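You operate a simulated robot arm through the tools that you are given. There is no shell and no other tool.

Carry out the task below with a simulated robot arm. There is one attempt and no reset: what you move stays moved.

JOB
Pull the plug, fit the strainer, then tip the cold tea down the sink.
Fine: lay the plug on the strip between the sink and the counter's edge; put the mug back; the sink ends empty; spill nothing. Set down upright: sink plug, grey mug.
Where things are to end (x, y in the base frame): sink plug within 60 mm of [500, 140].

The check looks at the end state, three seconds after you hand in, the way a careful person would. Anything else that was tipped, shoved, dropped, spilled or broken makes it a failure.

ROBOT AND FRAMES
A 6-joint arm with a four-finger gripper, fixed in place. Base frame: the origin is at the foot of the arm, x ahead of it, y to its left, z up; the work surface is at about z = 890. Lengths are in mm, angles in degrees, forces in N, time in s.
With the tool pointing down near the work surface it reaches from about 240 to 680 mm from the base axis. Its first joint turns from -166.0 to 166.0 degrees. Payload 3.43 kg.
The TCP is the grasp point between the finger pads, 30 mm short of the fingertips. In the tool frame z runs along the fingers and y along their closing line. The gripper opens to 120 mm. The gripper's body begins 85 mm behind the TCP.
Orientation is told as [roll, pitch, yaw] about the base's x, y, z axes, in that order, counted from this pose: with the fingers straight down and closing along the base's y, the tool's x points along the base's -x, its y along +y and its z along -z.

CONTROLS
- The arm moves only by the tool apply_moves. Its arguments are lists of equal length, an entry for each row: "dp": the shift along the tool's x, y, z in units of 25 mm (1.0 is 25 mm), a list of three; "rotation": the turn, a rotation vector about the tool's x, y, z in units of 8 degrees (1.0 is 8 degrees), a list of three; "claw": the closure, from 0 (fully open) to 1 (shut). In form: {"dp": [[dx, dy, dz], ...], "rotation": [[ax, ay, az], ...], "claw": [claw, ...]}. A call has 1 to 20 rows; each row shifts and turns the commanded pose from where the row before left it, along the tool's axes as they then stand. A call with a number of a shift or a turn outside -1 to 1 is refused whole. Rows are played at 5 a second. More than 50 mm and 8.6 degrees between two rows, or a gripper value outside its range, and nothing of the call is played. A pose out of reach is approached as far as the arm can. The call stops where the force on the tool passes 40 N (or 10 N more than at its start, if that is more) or the arm is blocked; 0.2 s more then pass. The fingers move at their own pace and stop on an object; they squeeze with about 38 N. The grip force told is the motor's: it shows also when the fingers shut on nothing. Time passes only in rows, and 0.2 s behind the last, so rows that do not move let the fingers close. The reply holds the time, the measured pose of the TCP, the force on the tool along the base axes, the opening and the grip force, in the units named above and with some noise, with the torque about the TCP (base axes, N m) and any sound that the robot's microphone picked up.
- Cameras (640 x 400 px; columns grow to the right, rows downward): "scene" is fixed at [220.1, 498.9, 1462.2]; the picture's right is [-0.41, -0.91, 0.00], its down [-0.73, 0.33, -0.60] and it looks along [0.55, -0.25, -0.80] (base axes); focal length 285 px, centre (320, 200). "wrist" rides on the gripper at [71, -17, -121] in the tool frame; the picture's right is [0.23, 0.97, 0.00], its down [-0.81, 0.19, -0.55] and it looks along [-0.54, 0.13, 0.83] (tool axes); focal length 275 px, centre (320, 200). There is no depth. A picture from a camera that has moved, and an enlarged one, comes with that camera's place and axes in the base frame and with its lens.
- grab_frame(camera): a new picture of that camera. The clock stands still meanwhile.
- slide_trunk(by): slides the trunk up (or, below 0, down) by that many mm; the arm rides with it, the base frame stays. It gives what a move gives, with no picture.
- zoom(camera, box): a new picture of the part [left, top, right, bottom] of that camera's present view, enlarged. The clock stands still meanwhile.
- hand_in(): hands the job in; it is judged then, once.

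Places have to be worked out from the pictures, the camera data and where the tool is seen. Open the gripper and draw the arm clear of the work before you hand the job in, unless the task says otherwise.

The tools are called after "Call:" as a command line: name --argument value ..., lists and objects as JSON in quotes. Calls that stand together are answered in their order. apply_moves: Moves the arm, as the interface text tells. Its arguments: {"type":"object","properties":{"dp":{"type":"array","items":{"type":"array","items":{"type":"number"}}},"rotation":{"type":"array","items":{"type":"array","items":{"type":"number"}}},"claw":{"type":"array","items":{"type":"number"}}},"required":["dp","rotation","claw"]} The other tools are called the same way: slide_trunk (by) slides the trunk up or down; grab_frame (camera) takes a picture; zoom (camera, box) takes an enlarged picture of a part of a camera's view; hand_in () hands the job in.

At the start:

```text
t: 0.0
eef_pos: [397.3, 299.5, 1196.6]
ee_rot: [0.1, 0.0, -0.1]
wrist_force: [-0.4, 0.7, -1.2]
wrist_torque: [0.01, 0.01, -0.01]
finger_gap: 120.2
grip_force: 0.0
trunk travel left (down, up): [-275.0, 165.0]
```

scene: 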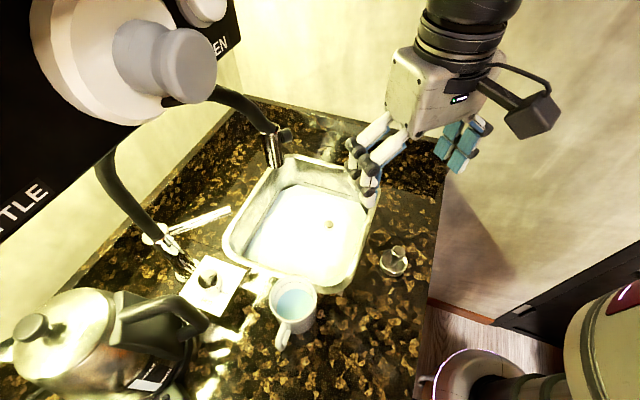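
wrist: 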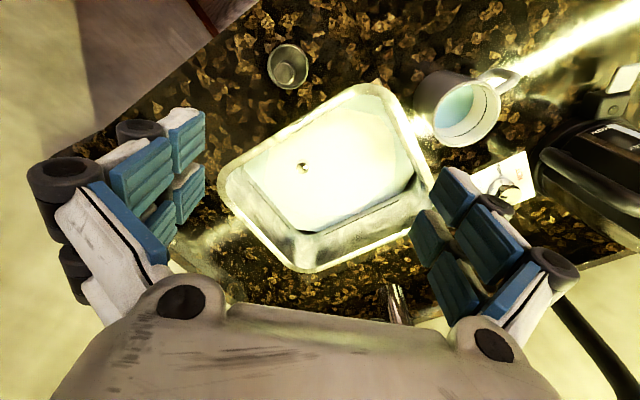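

I'll start by looking more closely at the sink, the plug, the strainer and the mug.

Call:
zoom --camera "scene" --box '[200, 120, 440, 270]'

Call:
zoom --camera "scene" --box '[140, 220, 440, 400]'

Call:
zoom --camera "wrist" --box '[200, 20, 440, 170]'

Call:
zoom --camera "wrist" --box '[400, 40, 640, 190]'

```text
2.67 times, centred on (320, 195) of scene
camera zoom: at [220.1, 498.9, 1462.2], right [-0.41, -0.91, 0.0], down [-0.73, 0.33, -0.6], along [0.55, -0.25, -0.8], focal length 760 px, centre (320, 213)
```

zoom: 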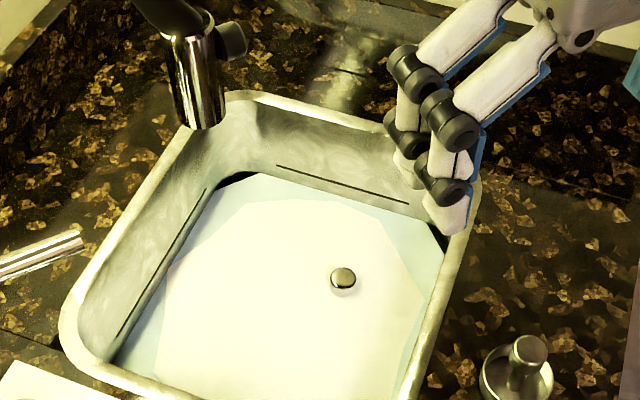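

```text
2.13 times, centred on (290, 310) of scene
camera zoom: at [220.1, 498.9, 1462.2], right [-0.41, -0.91, 0.0], down [-0.73, 0.33, -0.6], along [0.55, -0.25, -0.8], focal length 608 px, centre (384, -35)
```

zoom: 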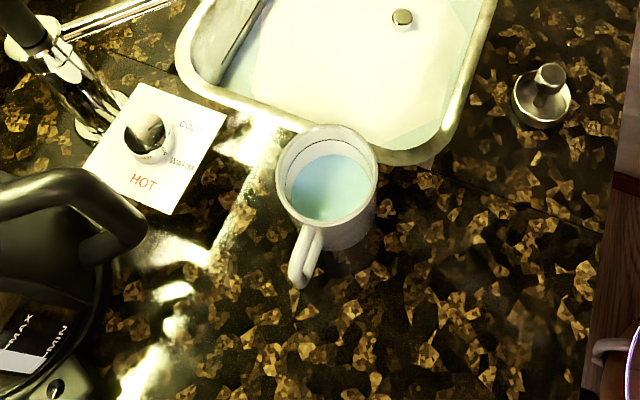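

```text
2.67 times, centred on (320, 95) of wrist
camera zoom: at [326.4, 281.6, 1317.8], right [-0.23, 0.97, 0.0], down [0.81, 0.19, 0.55], along [0.54, 0.13, -0.83], focal length 734 px, centre (320, 480)
```

zoom: 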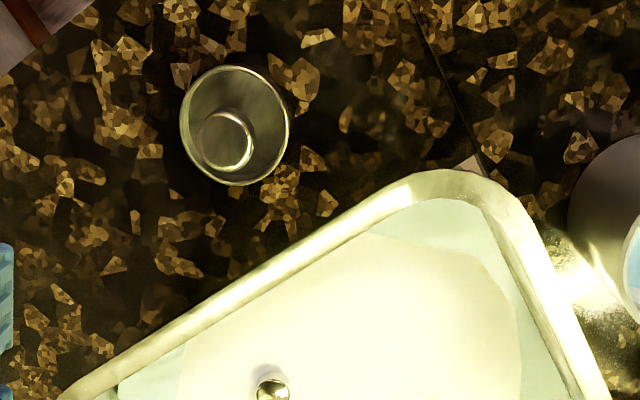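

```text
2.67 times, centred on (520, 115) of wrist
camera zoom: at [326.4, 281.6, 1317.8], right [-0.23, 0.97, 0.0], down [0.81, 0.19, 0.55], along [0.54, 0.13, -0.83], focal length 734 px, centre (-213, 427)
```

zoom: 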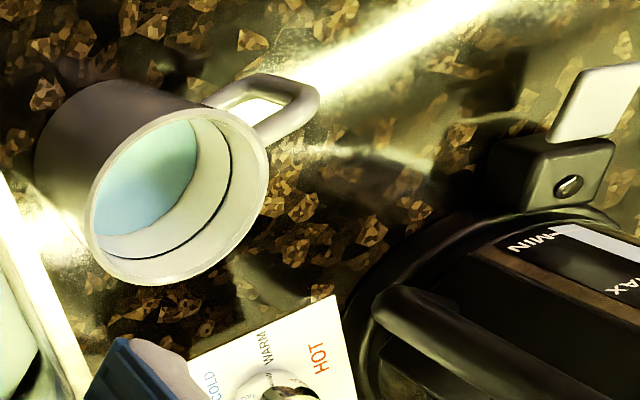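

Rough triangulation gives plug knob ≈ (586,307,804), strainer ≈ (389,254) with its knob top at z≈960, and mug rim centre ≈ (380,475,993). I need to see the faucet and the other fixtures before moving, so I zoom in more.

Call:
zoom --camera "wrist" --box '[200, 130, 440, 330]'

Call:
zoom --camera "scene" --box '[60, 60, 320, 260]'

Call:
zoom --camera "scene" --box '[380, 220, 640, 400]'

Call:
zoom --camera "scene" --box '[0, 250, 240, 400]'

```text
2.00 times, centred on (320, 230) of wrist
camera zoom: at [326.4, 281.6, 1317.8], right [-0.23, 0.97, 0.0], down [0.81, 0.19, 0.55], along [0.54, 0.13, -0.83], focal length 551 px, centre (320, 140)
```

zoom: 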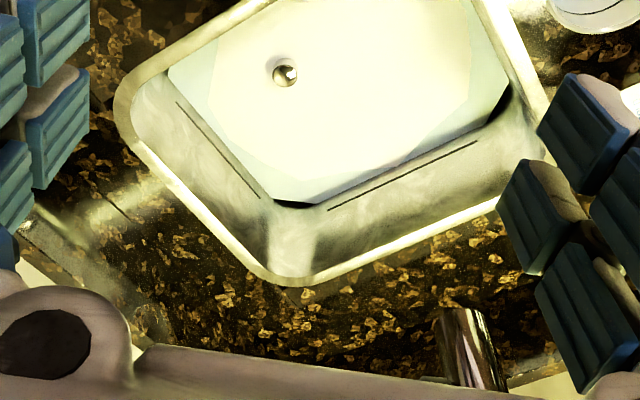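

```text
2.00 times, centred on (190, 160) of scene
camera zoom: at [220.1, 498.9, 1462.2], right [-0.41, -0.91, 0.0], down [-0.73, 0.33, -0.6], along [0.55, -0.25, -0.8], focal length 570 px, centre (580, 280)
```

zoom: 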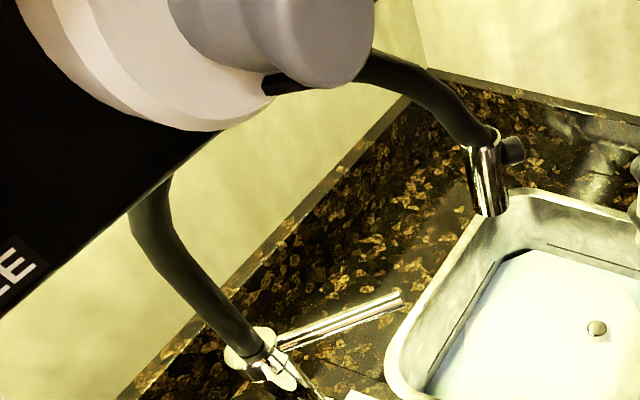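

```text
2.22 times, centred on (510, 310) of scene
camera zoom: at [220.1, 498.9, 1462.2], right [-0.41, -0.91, 0.0], down [-0.73, 0.33, -0.6], along [0.55, -0.25, -0.8], focal length 633 px, centre (-102, -44)
```

zoom: 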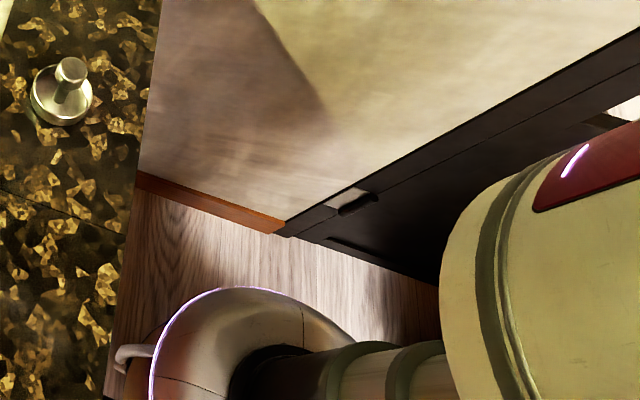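

```text
2.67 times, centred on (120, 325) of scene
camera zoom: at [220.1, 498.9, 1462.2], right [-0.41, -0.91, 0.0], down [-0.73, 0.33, -0.6], along [0.55, -0.25, -0.8], focal length 760 px, centre (853, -133)
```

zoom: 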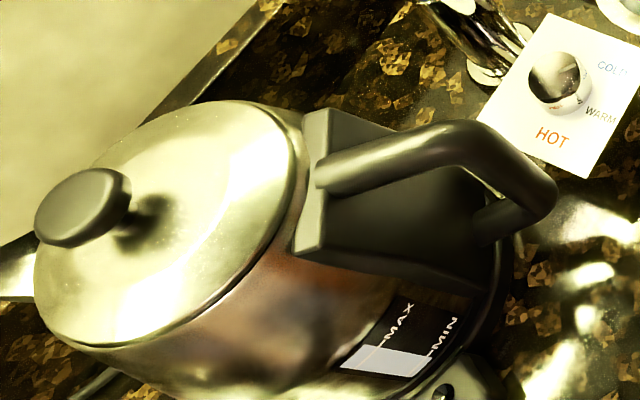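

The sink is square and turned about 45° in the base frame, with the plug knob standing in the liquid. The faucet spout tip is near (569,424,1101), so I'll keep clear of it. I narrow the claw and move the wrist camera nearer the drain for a better look.

Call:
apply_moves --dp '[[-0.6, -0.1, 0.3], [-0.8, -0.1, 0.5], [-0.8, -0.1, 0.5], [-0.8, -0.1, 0.5], [-0.8, 0, 0.5], [-0.6, 0, 0.4], [0, 0, 0]]' --rotation '[[0, 0, 0], [0, 0, 0], [0, 0, 0], [0, 0, 0], [0, 0, 0], [0, 0, 0], [0, 0, 0]]' --claw '[0.1, 0.2, 0.3, 0.4, 0.5, 0.5, 0.5]'

Call:
grab_frame --camera "wrist"

Call:
grab_frame --camera "scene"

```text
t: 1.6
eef_pos: [507.1, 289.2, 1128.5]
ee_rot: [0.0, 0.0, 0.0]
wrist_force: [0.1, 0.0, -0.2]
wrist_torque: [-0.01, 0.01, 0.01]
finger_gap: 59.9
grip_force: 0.2
trunk travel left (down, up): [-275.0, 165.0]
```

```text
taken
camera wrist: at [436.5, 271.0, 1249.7], right [-0.23, 0.97, 0.0], down [0.81, 0.19, 0.55], along [0.54, 0.13, -0.83], focal length 275 px, centre (320, 200)
```

wrist: 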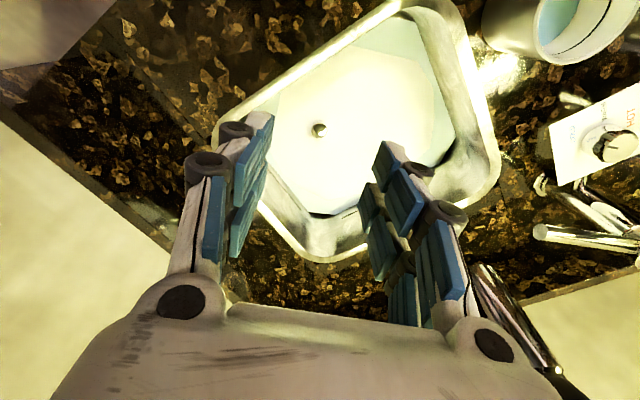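

```text
taken
```

scene: 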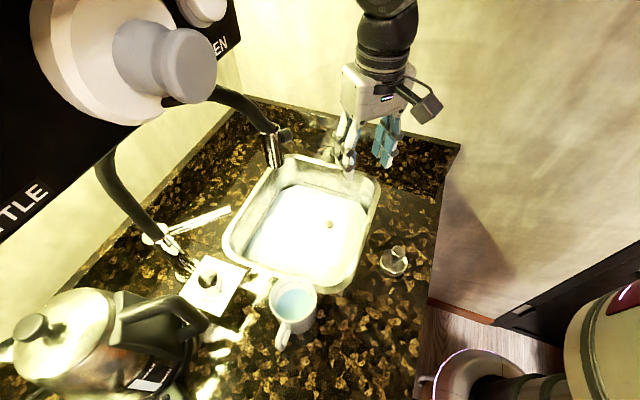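

The plug knob shows clearly from here. I zoom in on the plug and the sink floor for a second triangulation and to see how the plug is built.

Call:
zoom --camera "wrist" --box '[270, 90, 390, 165]'

Call:
zoom --camera "scene" --box '[280, 190, 380, 252]'

Call:
zoom --camera "wrist" --box '[440, 0, 640, 125]'

```text
5.33 times, centred on (330, 128) of wrist
camera zoom: at [436.5, 271.0, 1249.7], right [-0.23, 0.97, 0.0], down [0.81, 0.19, 0.55], along [0.54, 0.13, -0.83], focal length 1468 px, centre (267, 587)
```

zoom: 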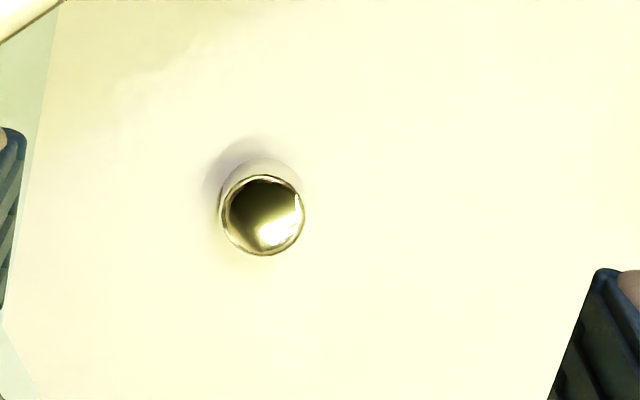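

```text
6.40 times, centred on (330, 221) of scene
camera zoom: at [220.1, 498.9, 1462.2], right [-0.41, -0.91, 0.0], down [-0.73, 0.33, -0.6], along [0.55, -0.25, -0.8], focal length 1824 px, centre (256, 66)
```

zoom: 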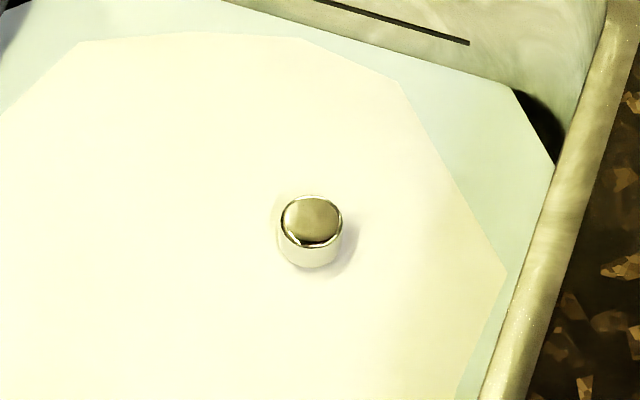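

```text
3.20 times, centred on (540, 62) of wrist
camera zoom: at [436.5, 271.0, 1249.7], right [-0.23, 0.97, 0.0], down [0.81, 0.19, 0.55], along [0.54, 0.13, -0.83], focal length 881 px, centre (-384, 640)
```

zoom: 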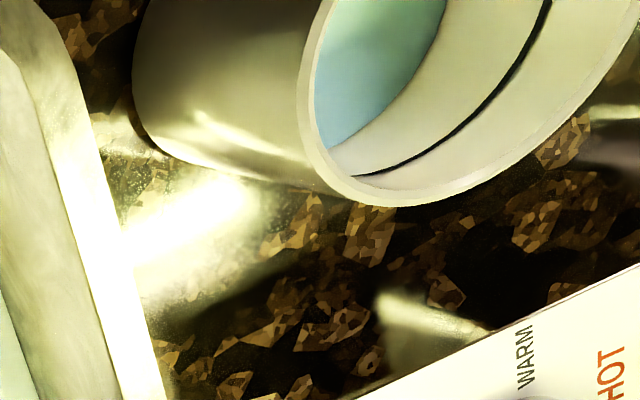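

The knob top triangulates to about (587,307,810), about 26 mm across and 15 mm clear of the liquid. I centre over it and come down part way before checking alignment.

Call:
apply_moves --dp '[[-0.8, 0.175, 0.5], [-0.8, 0.175, 0.5], [-0.8, 0.175, 0.5], [-0.8, 0.175, 0.5], [0, 0, 1], [0, 0, 1], [0, 0, 1], [0, 0, 1], [0, 0, 1], [0, 0, 1], [0, 0, 1], [0, 0, 1], [0, 0, 0]]' --rotation '[[0, 0, 0], [0, 0, 0], [0, 0, 0], [0, 0, 0], [0, 0, 0], [0, 0, 0], [0, 0, 0], [0, 0, 0], [0, 0, 0], [0, 0, 0], [0, 0, 0], [0, 0, 0], [0, 0, 0]]' --claw '[0.5, 0.5, 0.5, 0.5, 0.5, 0.5, 0.5, 0.5, 0.5, 0.5, 0.5, 0.5, 0.5]'

Call:
grab_frame --camera "wrist"

Call:
grab_frame --camera "scene"

```text
t: 4.4
eef_pos: [586.1, 307.5, 880.0]
ee_rot: [0.0, 0.1, 0.0]
wrist_force: [-0.3, -0.4, 0.0]
wrist_torque: [-0.02, 0.01, 0.03]
finger_gap: 60.1
grip_force: 0.1
trunk travel left (down, up): [-275.0, 165.0]
```

```text
taken
camera wrist: at [515.2, 288.3, 1000.4], right [-0.23, 0.97, 0.0], down [0.81, 0.19, 0.55], along [0.54, 0.13, -0.83], focal length 275 px, centre (320, 200)
```

wrist: 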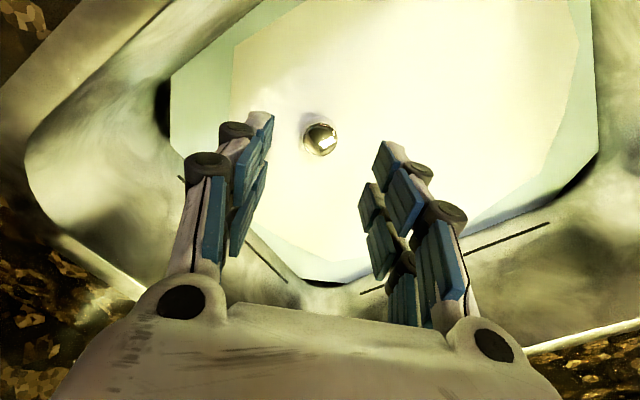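

```text
taken
```

scene: 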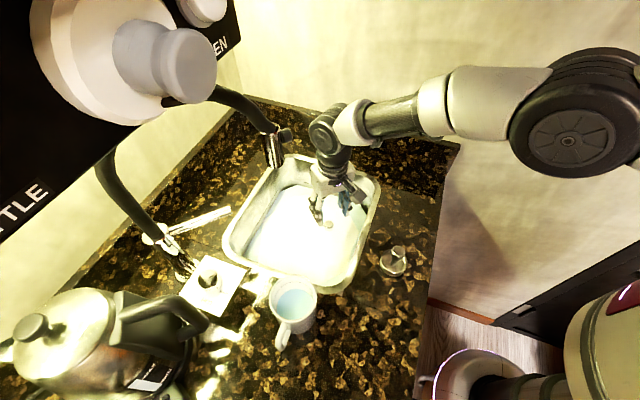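

The knob is centred between the fingers at about (588,306). I lower to TCP z≈815 so the tips sit about 25 mm below the knob top, then check forces and the view before closing.

Call:
apply_moves --dp '[[-0.06, -0.04, 0.65], [0, 0, 0.65], [0, 0, 0.65], [0, 0, 0.65], [0, 0, 0]]' --rotation '[[0, 0, 0], [0, 0, 0], [0, 0, 0], [0, 0, 0], [0, 0, 0]]' --claw '[0.5, 0.5, 0.5, 0.5, 0.5]'

Call:
grab_frame --camera "wrist"

```text
t: 5.6
eef_pos: [572.9, 296.5, 823.3]
ee_rot: [0.0, 0.0, 0.1]
wrist_force: [1.1, -0.3, -0.1]
wrist_torque: [0.01, -0.02, -0.02]
finger_gap: 60.0
grip_force: 0.1
out of reach, approached as far as the arm can: row 2, 3, 4
trunk travel left (down, up): [-275.0, 165.0]
```

```text
taken
camera wrist: at [501.7, 278.7, 943.8], right [-0.23, 0.97, 0.0], down [0.81, 0.19, 0.55], along [0.54, 0.13, -0.83], focal length 275 px, centre (320, 200)
```

wrist: 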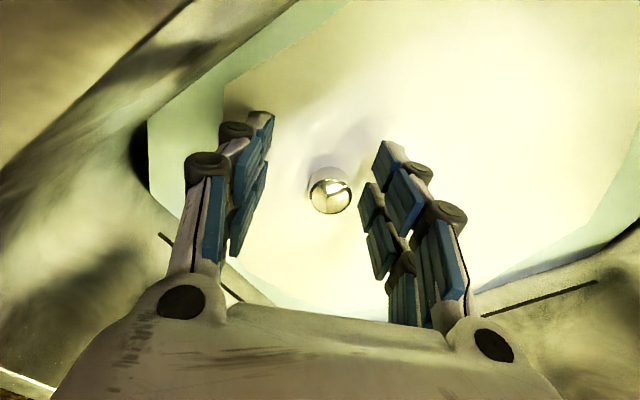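

The arm runs out of reach at this depth. I raise it above the rim, slide the trunk down so the arm reaches further into the sink, then re-approach.

Call:
apply_moves --dp '[[0, 0, -1], [0, 0, -1], [-0.3, 0.2, -1], [-0.3, 0.2, -1], [0, 0, -1], [0, 0, 0]]' --rotation '[[0, 0, 0], [0, 0, 0], [0, 0, 0], [0, 0, 0], [0, 0, 0], [0, 0, 0]]' --claw '[0.5, 0.5, 0.5, 0.5, 0.5, 0.5]'

```text
t: 7.0
eef_pos: [601.5, 315.4, 922.5]
ee_rot: [-0.1, 0.1, 0.0]
wrist_force: [0.6, 0.4, -0.1]
wrist_torque: [-0.01, 0.0, -0.01]
finger_gap: 60.0
grip_force: 0.2
out of reach, approached as far as the arm can: row 1, 2, 5
trunk travel left (down, up): [-275.0, 165.0]
```

The commanded pose had kept my earlier target, so I've drifted 15 mm past. I correct back over the knob at a safe height, then lower the trunk.

Call:
apply_moves --dp '[[0.6, -0.4, 0], [0, 0, -0.6], [0, 0, 0]]' --rotation '[[0, 0, 0], [0, 0, 0], [0, 0, 0]]' --claw '[0.5, 0.5, 0.5]'

Call:
slide_trunk --by -60

```text
t: 7.8
eef_pos: [605.0, 316.2, 934.1]
ee_rot: [-0.1, 0.2, 0.0]
wrist_force: [-0.2, -0.2, -0.2]
wrist_torque: [-0.01, 0.0, 0.01]
finger_gap: 60.2
grip_force: 0.1
out of reach, approached as far as the arm can: row 1, 2
trunk travel left (down, up): [-275.0, 165.0]
```

```text
t: 8.8
eef_pos: [604.0, 317.0, 874.0]
ee_rot: [-0.1, 0.1, 0.0]
wrist_force: [-0.5, -0.2, 0.1]
wrist_torque: [-0.01, 0.01, -0.05]
finger_gap: 60.1
grip_force: 0.1
trunk travel left (down, up): [-215.0, 225.0]
```

The pose tracking is unclear after the out-of-reach rows, so I issue a stationary row to see where the command settles now that the trunk is lower.

Call:
apply_moves --dp '[[0, 0, 0], [0, 0, 0]]' --rotation '[[0, 0, 0], [0, 0, 0]]' --claw '[0.5, 0.5]'

```text
t: 9.4
eef_pos: [604.3, 316.3, 873.5]
ee_rot: [0.0, 0.0, 0.0]
wrist_force: [-0.2, 0.0, 0.3]
wrist_torque: [-0.03, 0.0, 0.02]
finger_gap: 60.1
grip_force: 0.1
trunk travel left (down, up): [-215.0, 225.0]
```

It's stable here. I step back towards the knob's x,y to see if it responds normally.

Call:
apply_moves --dp '[[0.33, -0.2, 0], [0.33, -0.2, 0], [0, 0, 0]]' --rotation '[[0, 0, 0], [0, 0, 0], [0, 0, 0]]' --claw '[0.5, 0.5, 0.5]'

```text
t: 10.2
eef_pos: [605.4, 317.4, 873.8]
ee_rot: [-0.1, 0.1, 0.0]
wrist_force: [0.2, 0.1, 0.3]
wrist_torque: [-0.03, 0.02, -0.02]
finger_gap: 59.6
grip_force: 0.0
out of reach, approached as far as the arm can: row 1, 2
trunk travel left (down, up): [-215.0, 225.0]
```

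Moving inward is being refused, which is odd. I look at the arm's configuration in both cameras.

Call:
grab_frame --camera "scene"

Call:
grab_frame --camera "wrist"

```text
taken
```

scene: 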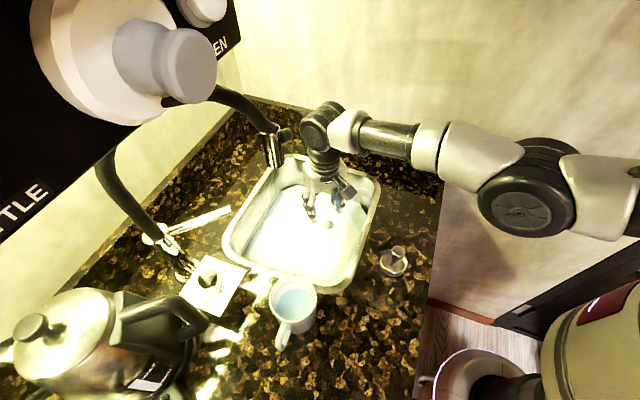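

```text
taken
camera wrist: at [534.3, 298.6, 995.3], right [-0.23, 0.97, 0.0], down [0.81, 0.19, 0.55], along [0.54, 0.13, -0.83], focal length 275 px, centre (320, 200)
```

wrist: 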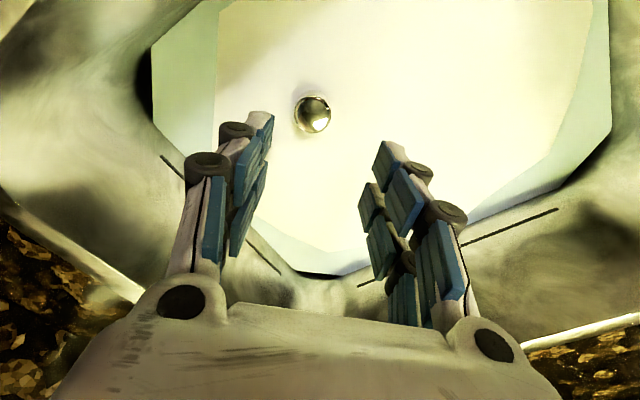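

The arm is stretched almost straight, and the solver seems stuck at that singularity. I command a clear up-and-inward diagonal to bend the elbow, watching that the tips stay inside the sink.

Call:
apply_moves --dp '[[0.85, -0.44, -0.9], [0.85, -0.44, -0.9], [0.85, -0.44, -0.9], [0, 0, 0]]' --rotation '[[0, 0, 0], [0, 0, 0], [0, 0, 0], [0, 0, 0]]' --claw '[0.5, 0.5, 0.5, 0.5]'

```text
t: 11.2
eef_pos: [608.6, 318.3, 892.3]
ee_rot: [-0.1, 0.2, 0.0]
wrist_force: [0.4, 0.0, -0.4]
wrist_torque: [0.02, 0.01, 0.01]
finger_gap: 59.8
grip_force: 0.0
out of reach, approached as far as the arm can: row 1, 2, 3
trunk travel left (down, up): [-215.0, 225.0]
```

Geometry from the two scene pictures shows the elbow has slipped just past straight to its wrong side, where it sits at a limit. I raise the trunk for clearance, then command outward and down to carry the elbow back through straight.

Call:
slide_trunk --by 90

Call:
apply_moves --dp '[[-0.4, 0.2, 0.4], [-0.3, 0.15, 0.7], [0, 0, 0.8], [0, 0, 0.8], [0, 0, 0]]' --rotation '[[0, 0, 0], [0, 0, 0], [0, 0, 0], [0, 0, 0], [0, 0, 0]]' --claw '[0.5, 0.5, 0.5, 0.5, 0.5]'

```text
t: 12.4
eef_pos: [608.6, 318.8, 981.5]
ee_rot: [-0.1, 0.1, 0.0]
wrist_force: [-0.4, 0.6, 0.5]
wrist_torque: [0.01, -0.01, 0.05]
finger_gap: 60.1
grip_force: 0.1
trunk travel left (down, up): [-305.0, 135.0]
```

```text
t: 13.7
eef_pos: [596.8, 311.4, 927.7]
ee_rot: [-0.1, 0.3, 0.0]
wrist_force: [0.0, -0.4, 0.7]
wrist_torque: [-0.01, 0.04, 0.01]
finger_gap: 59.7
grip_force: 0.2
out of reach, approached as far as the arm can: row 1, 2, 3, 4
trunk travel left (down, up): [-305.0, 135.0]
```

It slid down along the reach limit, which should have bent the elbow the right way. I test an inward move.

Call:
apply_moves --dp '[[0.7, -0.37, 0.1], [0.7, -0.37, 0.1], [0, 0, 0]]' --rotation '[[0, 0, 0], [0, 0, 0], [0, 0, 0]]' --claw '[0.5, 0.5, 0.5]'

```text
t: 14.4
eef_pos: [592.2, 309.7, 920.4]
ee_rot: [-0.2, 0.3, 0.0]
wrist_force: [0.5, -1.1, 0.1]
wrist_torque: [-0.04, -0.03, 0.01]
finger_gap: 59.9
grip_force: 0.2
out of reach, approached as far as the arm can: row 1, 2
trunk travel left (down, up): [-305.0, 135.0]
```

Still not bending freely. I check the elbow in the scene view.

Call:
grab_frame --camera "scene"

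```text
taken
```

scene: 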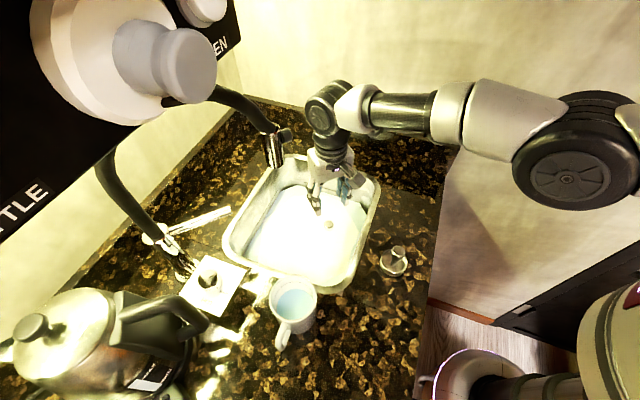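

The elbow still looks just past straight on the wrong side. I try a very small outward extension that should be inside the reach, to bring it back to straight.

Call:
apply_moves --dp '[[-0.1, 0.053, 0.04], [-0.1, 0.053, 0.04], [0, 0, 0]]' --rotation '[[0, 0, 0], [0, 0, 0], [0, 0, 0]]' --claw '[0.5, 0.5, 0.5]'

```text
t: 15.2
eef_pos: [595.0, 310.7, 919.6]
ee_rot: [-0.1, 0.2, 0.0]
wrist_force: [0.3, 0.0, 0.6]
wrist_torque: [-0.03, -0.02, -0.01]
finger_gap: 60.1
grip_force: 0.0
trunk travel left (down, up): [-305.0, 135.0]
```

That was accepted. I keep extending in tiny steps until it's straight.

Call:
apply_moves --dp '[[-0.1, 0.053, 0.04], [-0.1, 0.053, 0.04], [-0.1, 0.053, 0.04], [0, 0, 0]]' --rotation '[[0, 0, 0], [0, 0, 0], [0, 0, 0], [0, 0, 0]]' --claw '[0.5, 0.5, 0.5, 0.5]'

```text
t: 16.2
eef_pos: [594.8, 310.5, 920.5]
ee_rot: [-0.1, 0.3, 0.0]
wrist_force: [0.3, -0.1, -0.6]
wrist_torque: [0.01, 0.0, 0.01]
finger_gap: 60.1
grip_force: 0.1
out of reach, approached as far as the arm can: row 1, 2, 3
trunk travel left (down, up): [-305.0, 135.0]
```

It's straight now. I raise the trunk for room and swing down along the reach sphere, moving slightly inside it so the elbow bends to its proper side.

Call:
slide_trunk --by 100

Call:
apply_moves --dp '[[0.284, -0.148, 0.8], [0.319, -0.167, 0.8], [0.372, -0.195, 0.8], [0.425, -0.223, 0.8], [0.496, -0.26, 0.8], [0, 0, 0]]' --rotation '[[0, 0, 0], [0, 0, 0], [0, 0, 0], [0, 0, 0], [0, 0, 0], [0, 0, 0]]' --claw '[0.5, 0.5, 0.5, 0.5, 0.5, 0.5]'

```text
t: 17.6
eef_pos: [594.3, 311.3, 1018.1]
ee_rot: [-0.1, 0.2, -0.1]
wrist_force: [1.1, 1.0, -0.2]
wrist_torque: [-0.01, -0.04, -0.01]
finger_gap: 60.0
grip_force: 0.1
trunk travel left (down, up): [-405.0, 35.0]
```

```text
t: 19.0
eef_pos: [549.8, 287.6, 914.1]
ee_rot: [-0.1, 0.2, 0.1]
wrist_force: [0.3, 0.2, -0.5]
wrist_torque: [0.02, -0.04, 0.02]
finger_gap: 60.0
grip_force: 0.1
out of reach, approached as far as the arm can: row 5
trunk travel left (down, up): [-405.0, 35.0]
```

Rows 1–4 were accepted and the fifth hit a limit. I check the elbow side again.

Call:
grab_frame --camera "scene"

```text
taken
```

scene: 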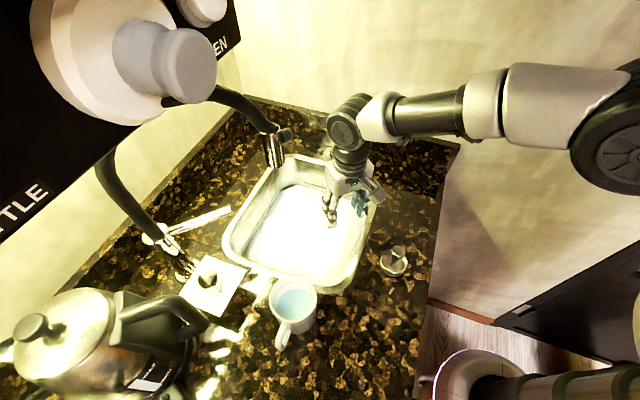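

The elbow is still on the wrong side. Tangential moves downward should bring it back, so I first swing away from the faucet towards the right, at height, to do this with room to spare.

Call:
slide_trunk --by 35

Call:
apply_moves --dp '[[-0.2, -0.4, -0.9], [-0.6, -0.9, -0.9], [-0.7, -0.9, -0.9], [-0.7, -0.9, -0.9], [-0.6, -0.9, -0.9], [-0.5, -0.9, -0.9], [0, 0, 0]]' --rotation '[[0, 0, 0], [0, 0, 0], [0, 0, 0], [0, 0, 0], [0, 0, 0], [0, 0, 0], [0, 0, 0]]' --claw '[0.5, 0.5, 0.5, 0.5, 0.5, 0.5, 0.5]'

```text
t: 19.8
eef_pos: [549.2, 288.0, 948.1]
ee_rot: [-0.1, 0.2, 0.0]
wrist_force: [-0.3, 0.4, 0.3]
wrist_torque: [0.02, 0.02, 0.03]
finger_gap: 60.2
grip_force: 0.1
trunk travel left (down, up): [-440.0, 0.0]
```

```text
t: 21.4
eef_pos: [614.1, 204.6, 998.2]
ee_rot: [-0.1, 0.4, 0.0]
wrist_force: [0.7, -0.3, -0.3]
wrist_torque: [0.03, -0.02, -0.02]
finger_gap: 60.3
grip_force: 0.0
out of reach, approached as far as the arm can: row 1, 2, 4, 6
trunk travel left (down, up): [-440.0, 0.0]
```

Now I climb along the reach limit, to leave room for a long downward sweep.

Call:
apply_moves --dp '[[-0.45, 0.0, -0.9], [-0.4, 0.0, -0.9], [-0.4, 0.0, -0.9], [-0.35, 0.0, -0.9], [-0.3, 0.0, -0.9], [-0.3, 0.0, -0.9], [0, 0, 0]]' --rotation '[[0, 0, 0], [0, 0, 0], [0, 0, 0], [0, 0, 0], [0, 0, 0], [0, 0, 0], [0, 0, 0]]' --claw '[0.5, 0.5, 0.5, 0.5, 0.5, 0.5, 0.5]'

```text
t: 23.0
eef_pos: [662.6, 202.3, 1134.2]
ee_rot: [-0.1, 0.3, 0.0]
wrist_force: [0.2, -0.6, -0.2]
wrist_torque: [-0.02, 0.01, -0.01]
finger_gap: 60.0
grip_force: 0.0
out of reach, approached as far as the arm can: row 6
trunk travel left (down, up): [-440.0, 0.0]
```

Near full extension at z≈1134. I sweep down about 150 mm just outside the reach sphere to take the elbow through straight, then step inward and down.

Call:
apply_moves --dp '[[-0.115, 0.035, 1], [0.245, -0.075, 1], [0.275, -0.084, 1], [0.31, -0.095, 1], [0.356, -0.109, 1], [0.39, -0.119, 1]]' --rotation '[[0, 0, 0], [0, 0, 0], [0, 0, 0], [0, 0, 0], [0, 0, 0], [0, 0, 0]]' --claw '[0.5, 0.5, 0.5, 0.5, 0.5, 0.5]'

Call:
apply_moves --dp '[[0.9, -0.28, 0.5], [0, 0, 0]]' --rotation '[[0, 0, 0], [0, 0, 0]]' --claw '[0.5, 0.5]'

```text
t: 24.4
eef_pos: [617.4, 187.7, 987.6]
ee_rot: [-0.1, 0.0, 0.0]
wrist_force: [0.5, 0.0, 0.3]
wrist_torque: [-0.02, 0.01, 0.01]
finger_gap: 60.0
grip_force: 0.0
out of reach, approached as far as the arm can: row 1, 6
trunk travel left (down, up): [-440.0, 0.0]
```

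```text
t: 25.0
eef_pos: [596.4, 181.5, 974.7]
ee_rot: [0.0, 0.2, 0.1]
wrist_force: [1.2, 0.6, 0.2]
wrist_torque: [0.01, 0.04, -0.02]
finger_gap: 59.8
grip_force: 0.0
trunk travel left (down, up): [-440.0, 0.0]
```

It bends freely now. I move further inward and up to get well away from the singularity.

Call:
apply_moves --dp '[[0.9, -0.2, 0], [0.9, -0.2, 0], [0.9, 0.3, -0.5], [0.5, 0.6, -0.5], [0, 0, 0]]' --rotation '[[0, 0, 0], [0, 0, 0], [0, 0, 0], [0, 0, 0], [0, 0, 0]]' --claw '[0.5, 0.5, 0.5, 0.5, 0.5]'

Call:
grab_frame --camera "scene"

```text
t: 26.2
eef_pos: [515.3, 192.2, 1001.0]
ee_rot: [-0.1, 0.3, 0.0]
wrist_force: [-0.2, -0.4, 0.2]
wrist_torque: [0.01, -0.01, -0.02]
finger_gap: 60.0
grip_force: 0.1
trunk travel left (down, up): [-440.0, 0.0]
```

```text
taken
```

scene: 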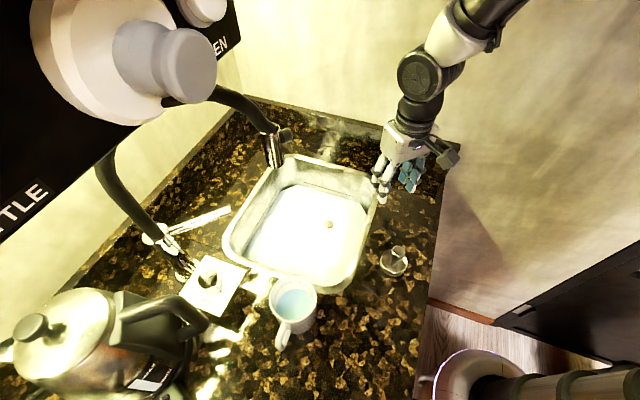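

The elbow is up again. For proper reach into the sink I want the shoulder lower, so I raise the TCP here on the right, away from everything, and then slide the trunk down.

Call:
apply_moves --dp '[[0.2, 0, -1], [0.2, 0, -1], [0.2, 0, -1], [0.2, 0, -1], [0, 0, -1], [0, 0, -1], [0, 0, -1], [0, 0, -1], [0, 0, -1], [0, 0, -1], [0, 0, -1], [0, 0, -1], [0, 0, 0]]' --rotation '[[0, 0, 0], [0, 0, 0], [0, 0, 0], [0, 0, 0], [0, 0, 0], [0, 0, 0], [0, 0, 0], [0, 0, 0], [0, 0, 0], [0, 0, 0], [0, 0, 0], [0, 0, 0], [0, 0, 0]]' --claw '[0.5, 0.5, 0.5, 0.5, 0.5, 0.5, 0.5, 0.5, 0.5, 0.5, 0.5, 0.5, 0.5]'

Call:
slide_trunk --by -330

Call:
grab_frame --camera "scene"

```text
t: 29.0
eef_pos: [495.5, 196.8, 1299.5]
ee_rot: [-0.1, 0.3, 0.0]
wrist_force: [0.6, 0.0, 0.3]
wrist_torque: [-0.03, 0.01, -0.02]
finger_gap: 60.2
grip_force: 0.0
trunk travel left (down, up): [-440.0, 0.0]
```

```text
t: 32.2
eef_pos: [495.7, 195.4, 969.6]
ee_rot: [-0.1, 0.3, 0.0]
wrist_force: [0.5, -0.3, 0.4]
wrist_torque: [-0.01, 0.0, 0.03]
finger_gap: 59.9
grip_force: 0.1
trunk travel left (down, up): [-110.0, 330.0]
```

```text
taken
```

scene: 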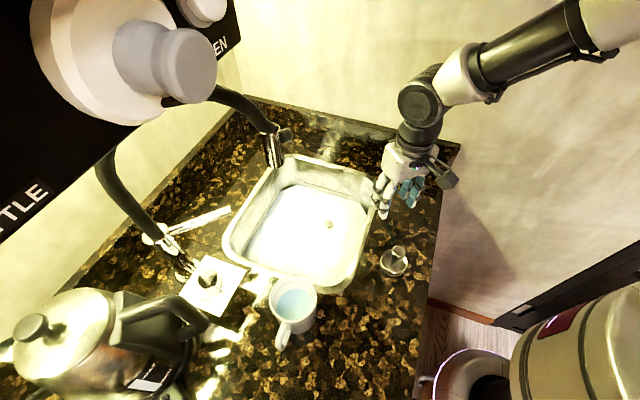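

Trunk is 165 mm below its start and the arm is comfortably bent. I move over the knob at z≈970 and check alignment again.

Call:
apply_moves --dp '[[-0.73, 0.89, 0], [-0.73, 0.89, 0], [-0.73, 0.89, 0], [-0.73, 0.89, 0], [-0.75, 0.88, 0], [0, 0, 1], [0, 0, 1], [0, 0, 1], [0, 0, 0.6], [0, 0, 0]]' --rotation '[[0, 0, 0], [0, 0, 0], [0, 0, 0], [0, 0, 0], [0, 0, 0], [0, 0, 0], [0, 0, 0], [0, 0, 0], [0, 0, 0], [0, 0, 0]]' --claw '[0.5, 0.5, 0.5, 0.5, 0.5, 0.5, 0.5, 0.5, 0.5, 0.5]'

Call:
grab_frame --camera "wrist"

Call:
grab_frame --camera "scene"

```text
t: 34.4
eef_pos: [588.5, 307.8, 879.5]
ee_rot: [-0.1, 0.2, -0.1]
wrist_force: [-0.2, 0.4, -0.2]
wrist_torque: [0.03, -0.01, 0.01]
finger_gap: 59.9
grip_force: 0.0
trunk travel left (down, up): [-110.0, 330.0]
```

```text
taken
camera wrist: at [518.4, 290.1, 1000.6], right [-0.23, 0.97, 0.0], down [0.81, 0.19, 0.55], along [0.54, 0.13, -0.84], focal length 275 px, centre (320, 200)
```

wrist: 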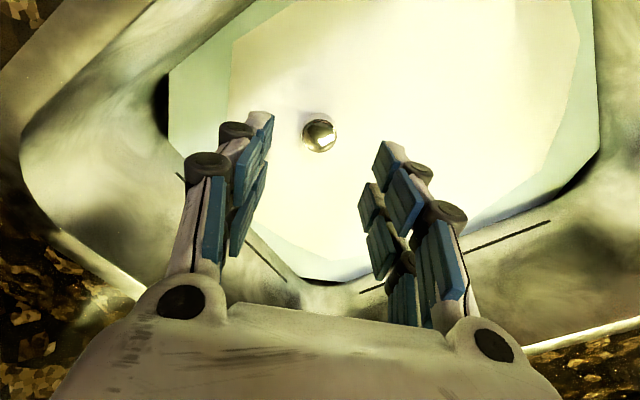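

```text
taken
```

scene: 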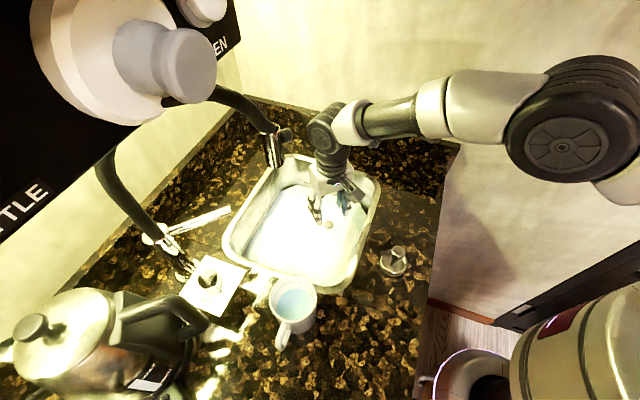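

Aligned with the knob at (587,307). I descend to TCP z≈815, with good reach margin this time.

Call:
apply_moves --dp '[[0.04, -0.03, 0.65], [0, 0, 0.65], [0, 0, 0.65], [0, 0, 0.6], [0, 0, 0]]' --rotation '[[0, 0, 0], [0, 0, 0], [0, 0, 0], [0, 0, 0], [0, 0, 0]]' --claw '[0.5, 0.5, 0.5, 0.5, 0.5]'

Call:
grab_frame --camera "wrist"

```text
t: 35.6
eef_pos: [587.5, 306.8, 815.7]
ee_rot: [-0.1, 0.3, 0.0]
wrist_force: [0.1, 0.0, 0.1]
wrist_torque: [-0.02, -0.01, 0.04]
finger_gap: 60.1
grip_force: 0.1
trunk travel left (down, up): [-110.0, 330.0]
```

```text
taken
camera wrist: at [517.5, 289.3, 936.2], right [-0.23, 0.97, 0.0], down [0.81, 0.19, 0.55], along [0.53, 0.13, -0.84], focal length 275 px, centre (320, 200)
```

wrist: 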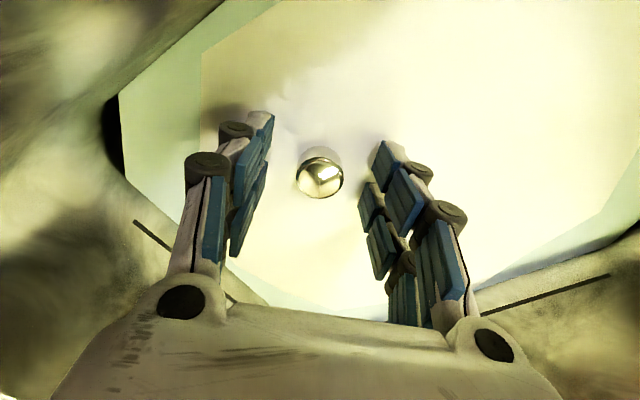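

No contact at tip height ≈786, so the flat surface is liquid and the floor is deeper. I go a few mm lower and close on the knob.

Call:
apply_moves --dp '[[0, 0, 0.2], [0, 0, 0], [0, 0, 0], [0, 0, 0], [0, 0, 0], [0, 0, 0]]' --rotation '[[0, 0, 0], [0, 0, 0], [0, 0, 0], [0, 0, 0], [0, 0, 0], [0, 0, 0]]' --claw '[0.5, 0.65, 0.8, 1.0, 1.0, 1.0]'

Call:
grab_frame --camera "wrist"

```text
t: 37.0
eef_pos: [586.8, 307.2, 810.2]
ee_rot: [-0.1, 0.2, 0.0]
wrist_force: [0.9, 1.7, 1.8]
wrist_torque: [0.07, -0.07, 0.04]
finger_gap: 25.9
grip_force: 38.5
trunk travel left (down, up): [-110.0, 330.0]
```

```text
taken
camera wrist: at [517.3, 289.0, 932.1], right [-0.23, 0.97, 0.0], down [0.81, 0.19, 0.55], along [0.54, 0.13, -0.84], focal length 275 px, centre (320, 200)
```

wrist: 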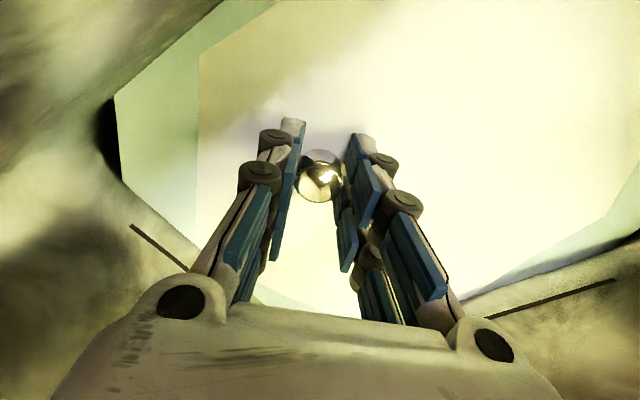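

Gripped: gap 25.9 mm, grip 38.5 N. I pull straight up in small steps.

Call:
apply_moves --dp '[[0, 0, -0.3], [0, 0, -0.3], [0, 0, -0.4], [0, 0, -0.5], [0, 0, 0]]' --rotation '[[0, 0, 0], [0, 0, 0], [0, 0, 0], [0, 0, 0], [0, 0, 0]]' --claw '[1.0, 1.0, 1.0, 1.0, 1.0]'

Call:
grab_frame --camera "wrist"

Call:
zoom --camera "scene" --box '[220, 140, 400, 290]'

```text
t: 38.2
eef_pos: [586.7, 306.2, 847.2]
ee_rot: [-0.2, 0.3, 0.0]
wrist_force: [0.2, -0.6, -0.1]
wrist_torque: [0.02, 0.01, -0.01]
finger_gap: 26.3
grip_force: 38.0
trunk travel left (down, up): [-110.0, 330.0]
```

```text
taken
camera wrist: at [516.4, 287.8, 969.3], right [-0.23, 0.97, 0.0], down [0.81, 0.19, 0.55], along [0.53, 0.13, -0.84], focal length 275 px, centre (320, 200)
```

wrist: 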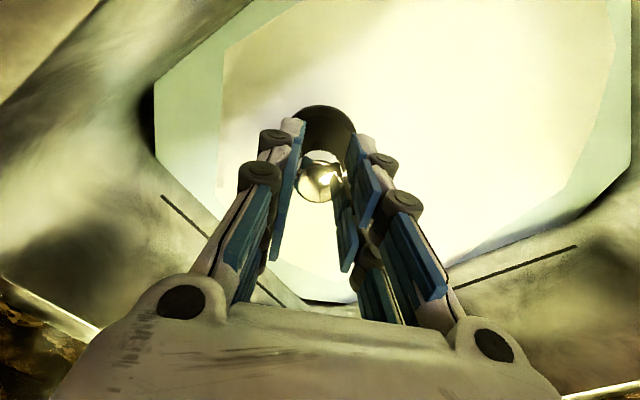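

```text
2.67 times, centred on (310, 215) of scene
camera zoom: at [220.1, 498.9, 1462.2], right [-0.41, -0.91, 0.0], down [-0.73, 0.33, -0.6], along [0.55, -0.25, -0.8], focal length 760 px, centre (347, 160)
```

zoom: 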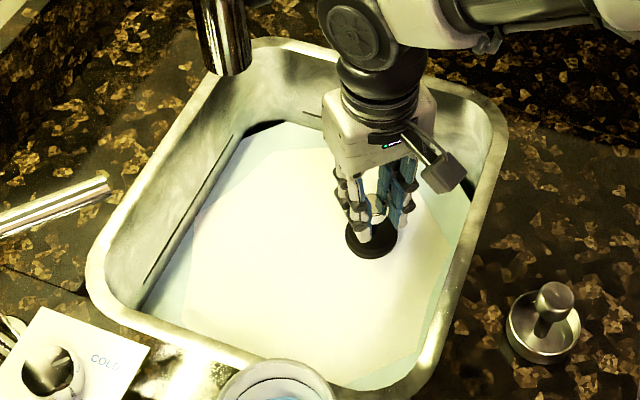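

The plug is out: a black disc about 50 mm across with a metal knob. I lift it well clear of the rim and see whether the water drains.

Call:
apply_moves --dp '[[0, 0, -0.8], [0, 0, -0.8], [0, 0, -0.8], [0, 0, -0.8], [0, 0, -0.8], [0, 0, -0.8], [0, 0, -0.6], [0, 0, 0]]' --rotation '[[0, 0, 0], [0, 0, 0], [0, 0, 0], [0, 0, 0], [0, 0, 0], [0, 0, 0], [0, 0, 0], [0, 0, 0]]' --claw '[1.0, 1.0, 1.0, 1.0, 1.0, 1.0, 1.0, 1.0]'

Call:
zoom --camera "scene" --box '[220, 140, 400, 290]'

Call:
zoom --camera "wrist" --box '[160, 60, 480, 260]'

```text
t: 40.0
eef_pos: [586.9, 305.6, 983.9]
ee_rot: [0.0, 0.2, 0.0]
wrist_force: [-0.5, -0.4, -1.3]
wrist_torque: [0.0, -0.03, -0.03]
finger_gap: 26.4
grip_force: 38.2
trunk travel left (down, up): [-110.0, 330.0]
```

```text
2.67 times, centred on (310, 215) of scene
camera zoom: at [220.1, 498.9, 1462.2], right [-0.41, -0.91, 0.0], down [-0.73, 0.33, -0.6], along [0.55, -0.25, -0.8], focal length 760 px, centre (347, 160)
```

zoom: 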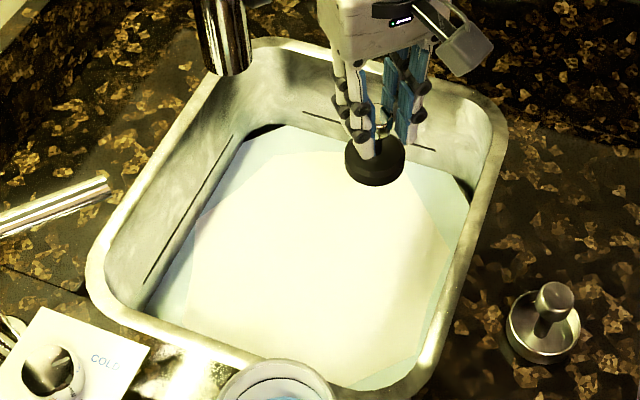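

```text
2.00 times, centred on (320, 160) of wrist
camera zoom: at [516.4, 288.3, 1104.7], right [-0.23, 0.97, 0.0], down [0.81, 0.19, 0.55], along [0.53, 0.13, -0.84], focal length 551 px, centre (320, 280)
```

zoom: 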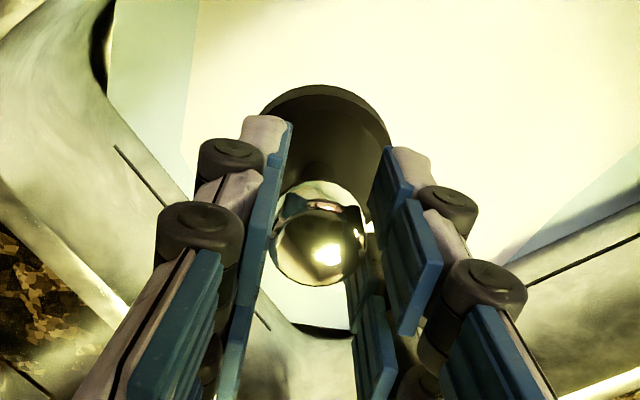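

The plug is a stopper about 74 mm tall, with its bottom about 78 mm below the TCP. I carry it a little higher over the rim to (500,140).

Call:
apply_moves --dp '[[0, 0, -0.8], [0.3, -0.6, 0], [0.45, -0.85, 0], [0.45, -0.85, 0], [0.45, -0.85, 0], [0.45, -0.85, 0], [0.45, -0.85, 0], [0.45, -0.85, 0], [0.4, -0.8, 0], [0.08, -0.12, 0], [0, 0, 0]]' --rotation '[[0, 0, 0], [0, 0, 0], [0, 0, 0], [0, 0, 0], [0, 0, 0], [0, 0, 0], [0, 0, 0], [0, 0, 0], [0, 0, 0], [0, 0, 0], [0, 0, 0]]' --claw '[1.0, 1.0, 1.0, 1.0, 1.0, 1.0, 1.0, 1.0, 1.0, 1.0, 1.0]'

Call:
zoom --camera "scene" --box '[340, 130, 460, 290]'

Call:
zoom --camera "scene" --box '[210, 140, 390, 300]'

```text
t: 42.4
eef_pos: [499.9, 140.5, 1003.9]
ee_rot: [-0.1, 0.3, 0.0]
wrist_force: [-0.1, -0.5, 0.5]
wrist_torque: [0.04, -0.03, -0.03]
finger_gap: 25.8
grip_force: 37.5
trunk travel left (down, up): [-110.0, 330.0]
```

```text
2.50 times, centred on (400, 210) of scene
camera zoom: at [220.1, 498.9, 1462.2], right [-0.41, -0.91, 0.0], down [-0.73, 0.33, -0.6], along [0.55, -0.25, -0.8], focal length 712 px, centre (120, 175)
```

zoom: 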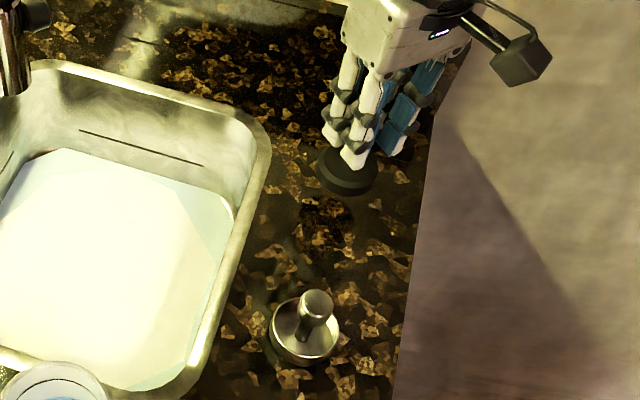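

```text
2.50 times, centred on (300, 220) of scene
camera zoom: at [220.1, 498.9, 1462.2], right [-0.41, -0.91, 0.0], down [-0.73, 0.33, -0.6], along [0.55, -0.25, -0.8], focal length 712 px, centre (370, 150)
```

zoom: 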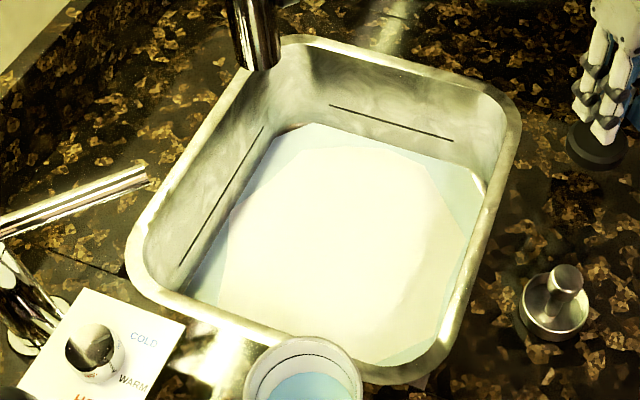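

Water level is falling. I lower the plug toward the strip, first to about z=978.

Call:
apply_moves --dp '[[0, 0, 0.5], [0, 0, 0.54], [0, 0, 0]]' --rotation '[[0, 0, 0], [0, 0, 0], [0, 0, 0]]' --claw '[1.0, 1.0, 1.0]'

Call:
zoom --camera "scene" --box '[360, 150, 450, 240]'

```text
t: 43.2
eef_pos: [499.4, 141.1, 976.7]
ee_rot: [-0.1, 0.2, 0.0]
wrist_force: [-0.1, 0.5, -0.5]
wrist_torque: [0.03, 0.0, 0.05]
finger_gap: 26.0
grip_force: 38.1
trunk travel left (down, up): [-110.0, 330.0]
```

```text
4.44 times, centred on (405, 195) of scene
camera zoom: at [220.1, 498.9, 1462.2], right [-0.41, -0.91, 0.0], down [-0.73, 0.33, -0.6], along [0.55, -0.25, -0.8], focal length 1266 px, centre (-58, 222)
```

zoom: 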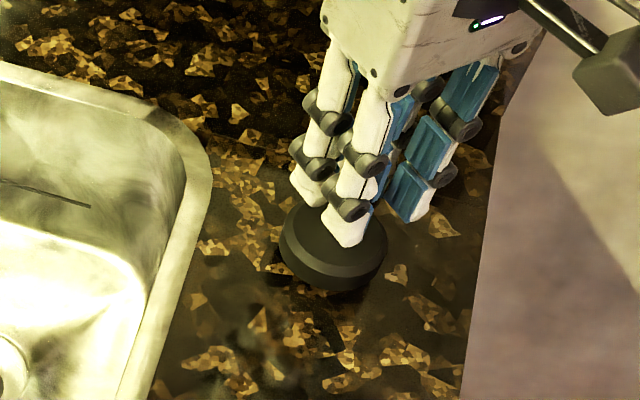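

The plug's bottom looks about 10 mm above the counter. I lower in small steps, watching for contact force.

Call:
apply_moves --dp '[[0, 0, 0.1], [0, 0, 0.1], [0, 0, 0]]' --rotation '[[0, 0, 0], [0, 0, 0], [0, 0, 0]]' --claw '[1.0, 1.0, 1.0]'

Call:
apply_moves --dp '[[0, 0, 0.08], [0, 0, 0.04], [0, 0, 0]]' --rotation '[[0, 0, 0], [0, 0, 0], [0, 0, 0]]' --claw '[1.0, 1.0, 1.0]'

```text
t: 44.0
eef_pos: [499.0, 142.0, 972.7]
ee_rot: [-0.1, 0.1, 0.0]
wrist_force: [-0.8, -0.6, -0.3]
wrist_torque: [0.01, 0.02, -0.01]
finger_gap: 26.2
grip_force: 38.4
trunk travel left (down, up): [-110.0, 330.0]
```

```text
t: 44.8
eef_pos: [500.4, 142.0, 970.8]
ee_rot: [0.0, 0.2, 0.0]
wrist_force: [1.4, -0.8, 6.8]
wrist_torque: [-0.03, -0.04, -0.03]
finger_gap: 26.1
grip_force: 38.5
trunk travel left (down, up): [-110.0, 330.0]
```

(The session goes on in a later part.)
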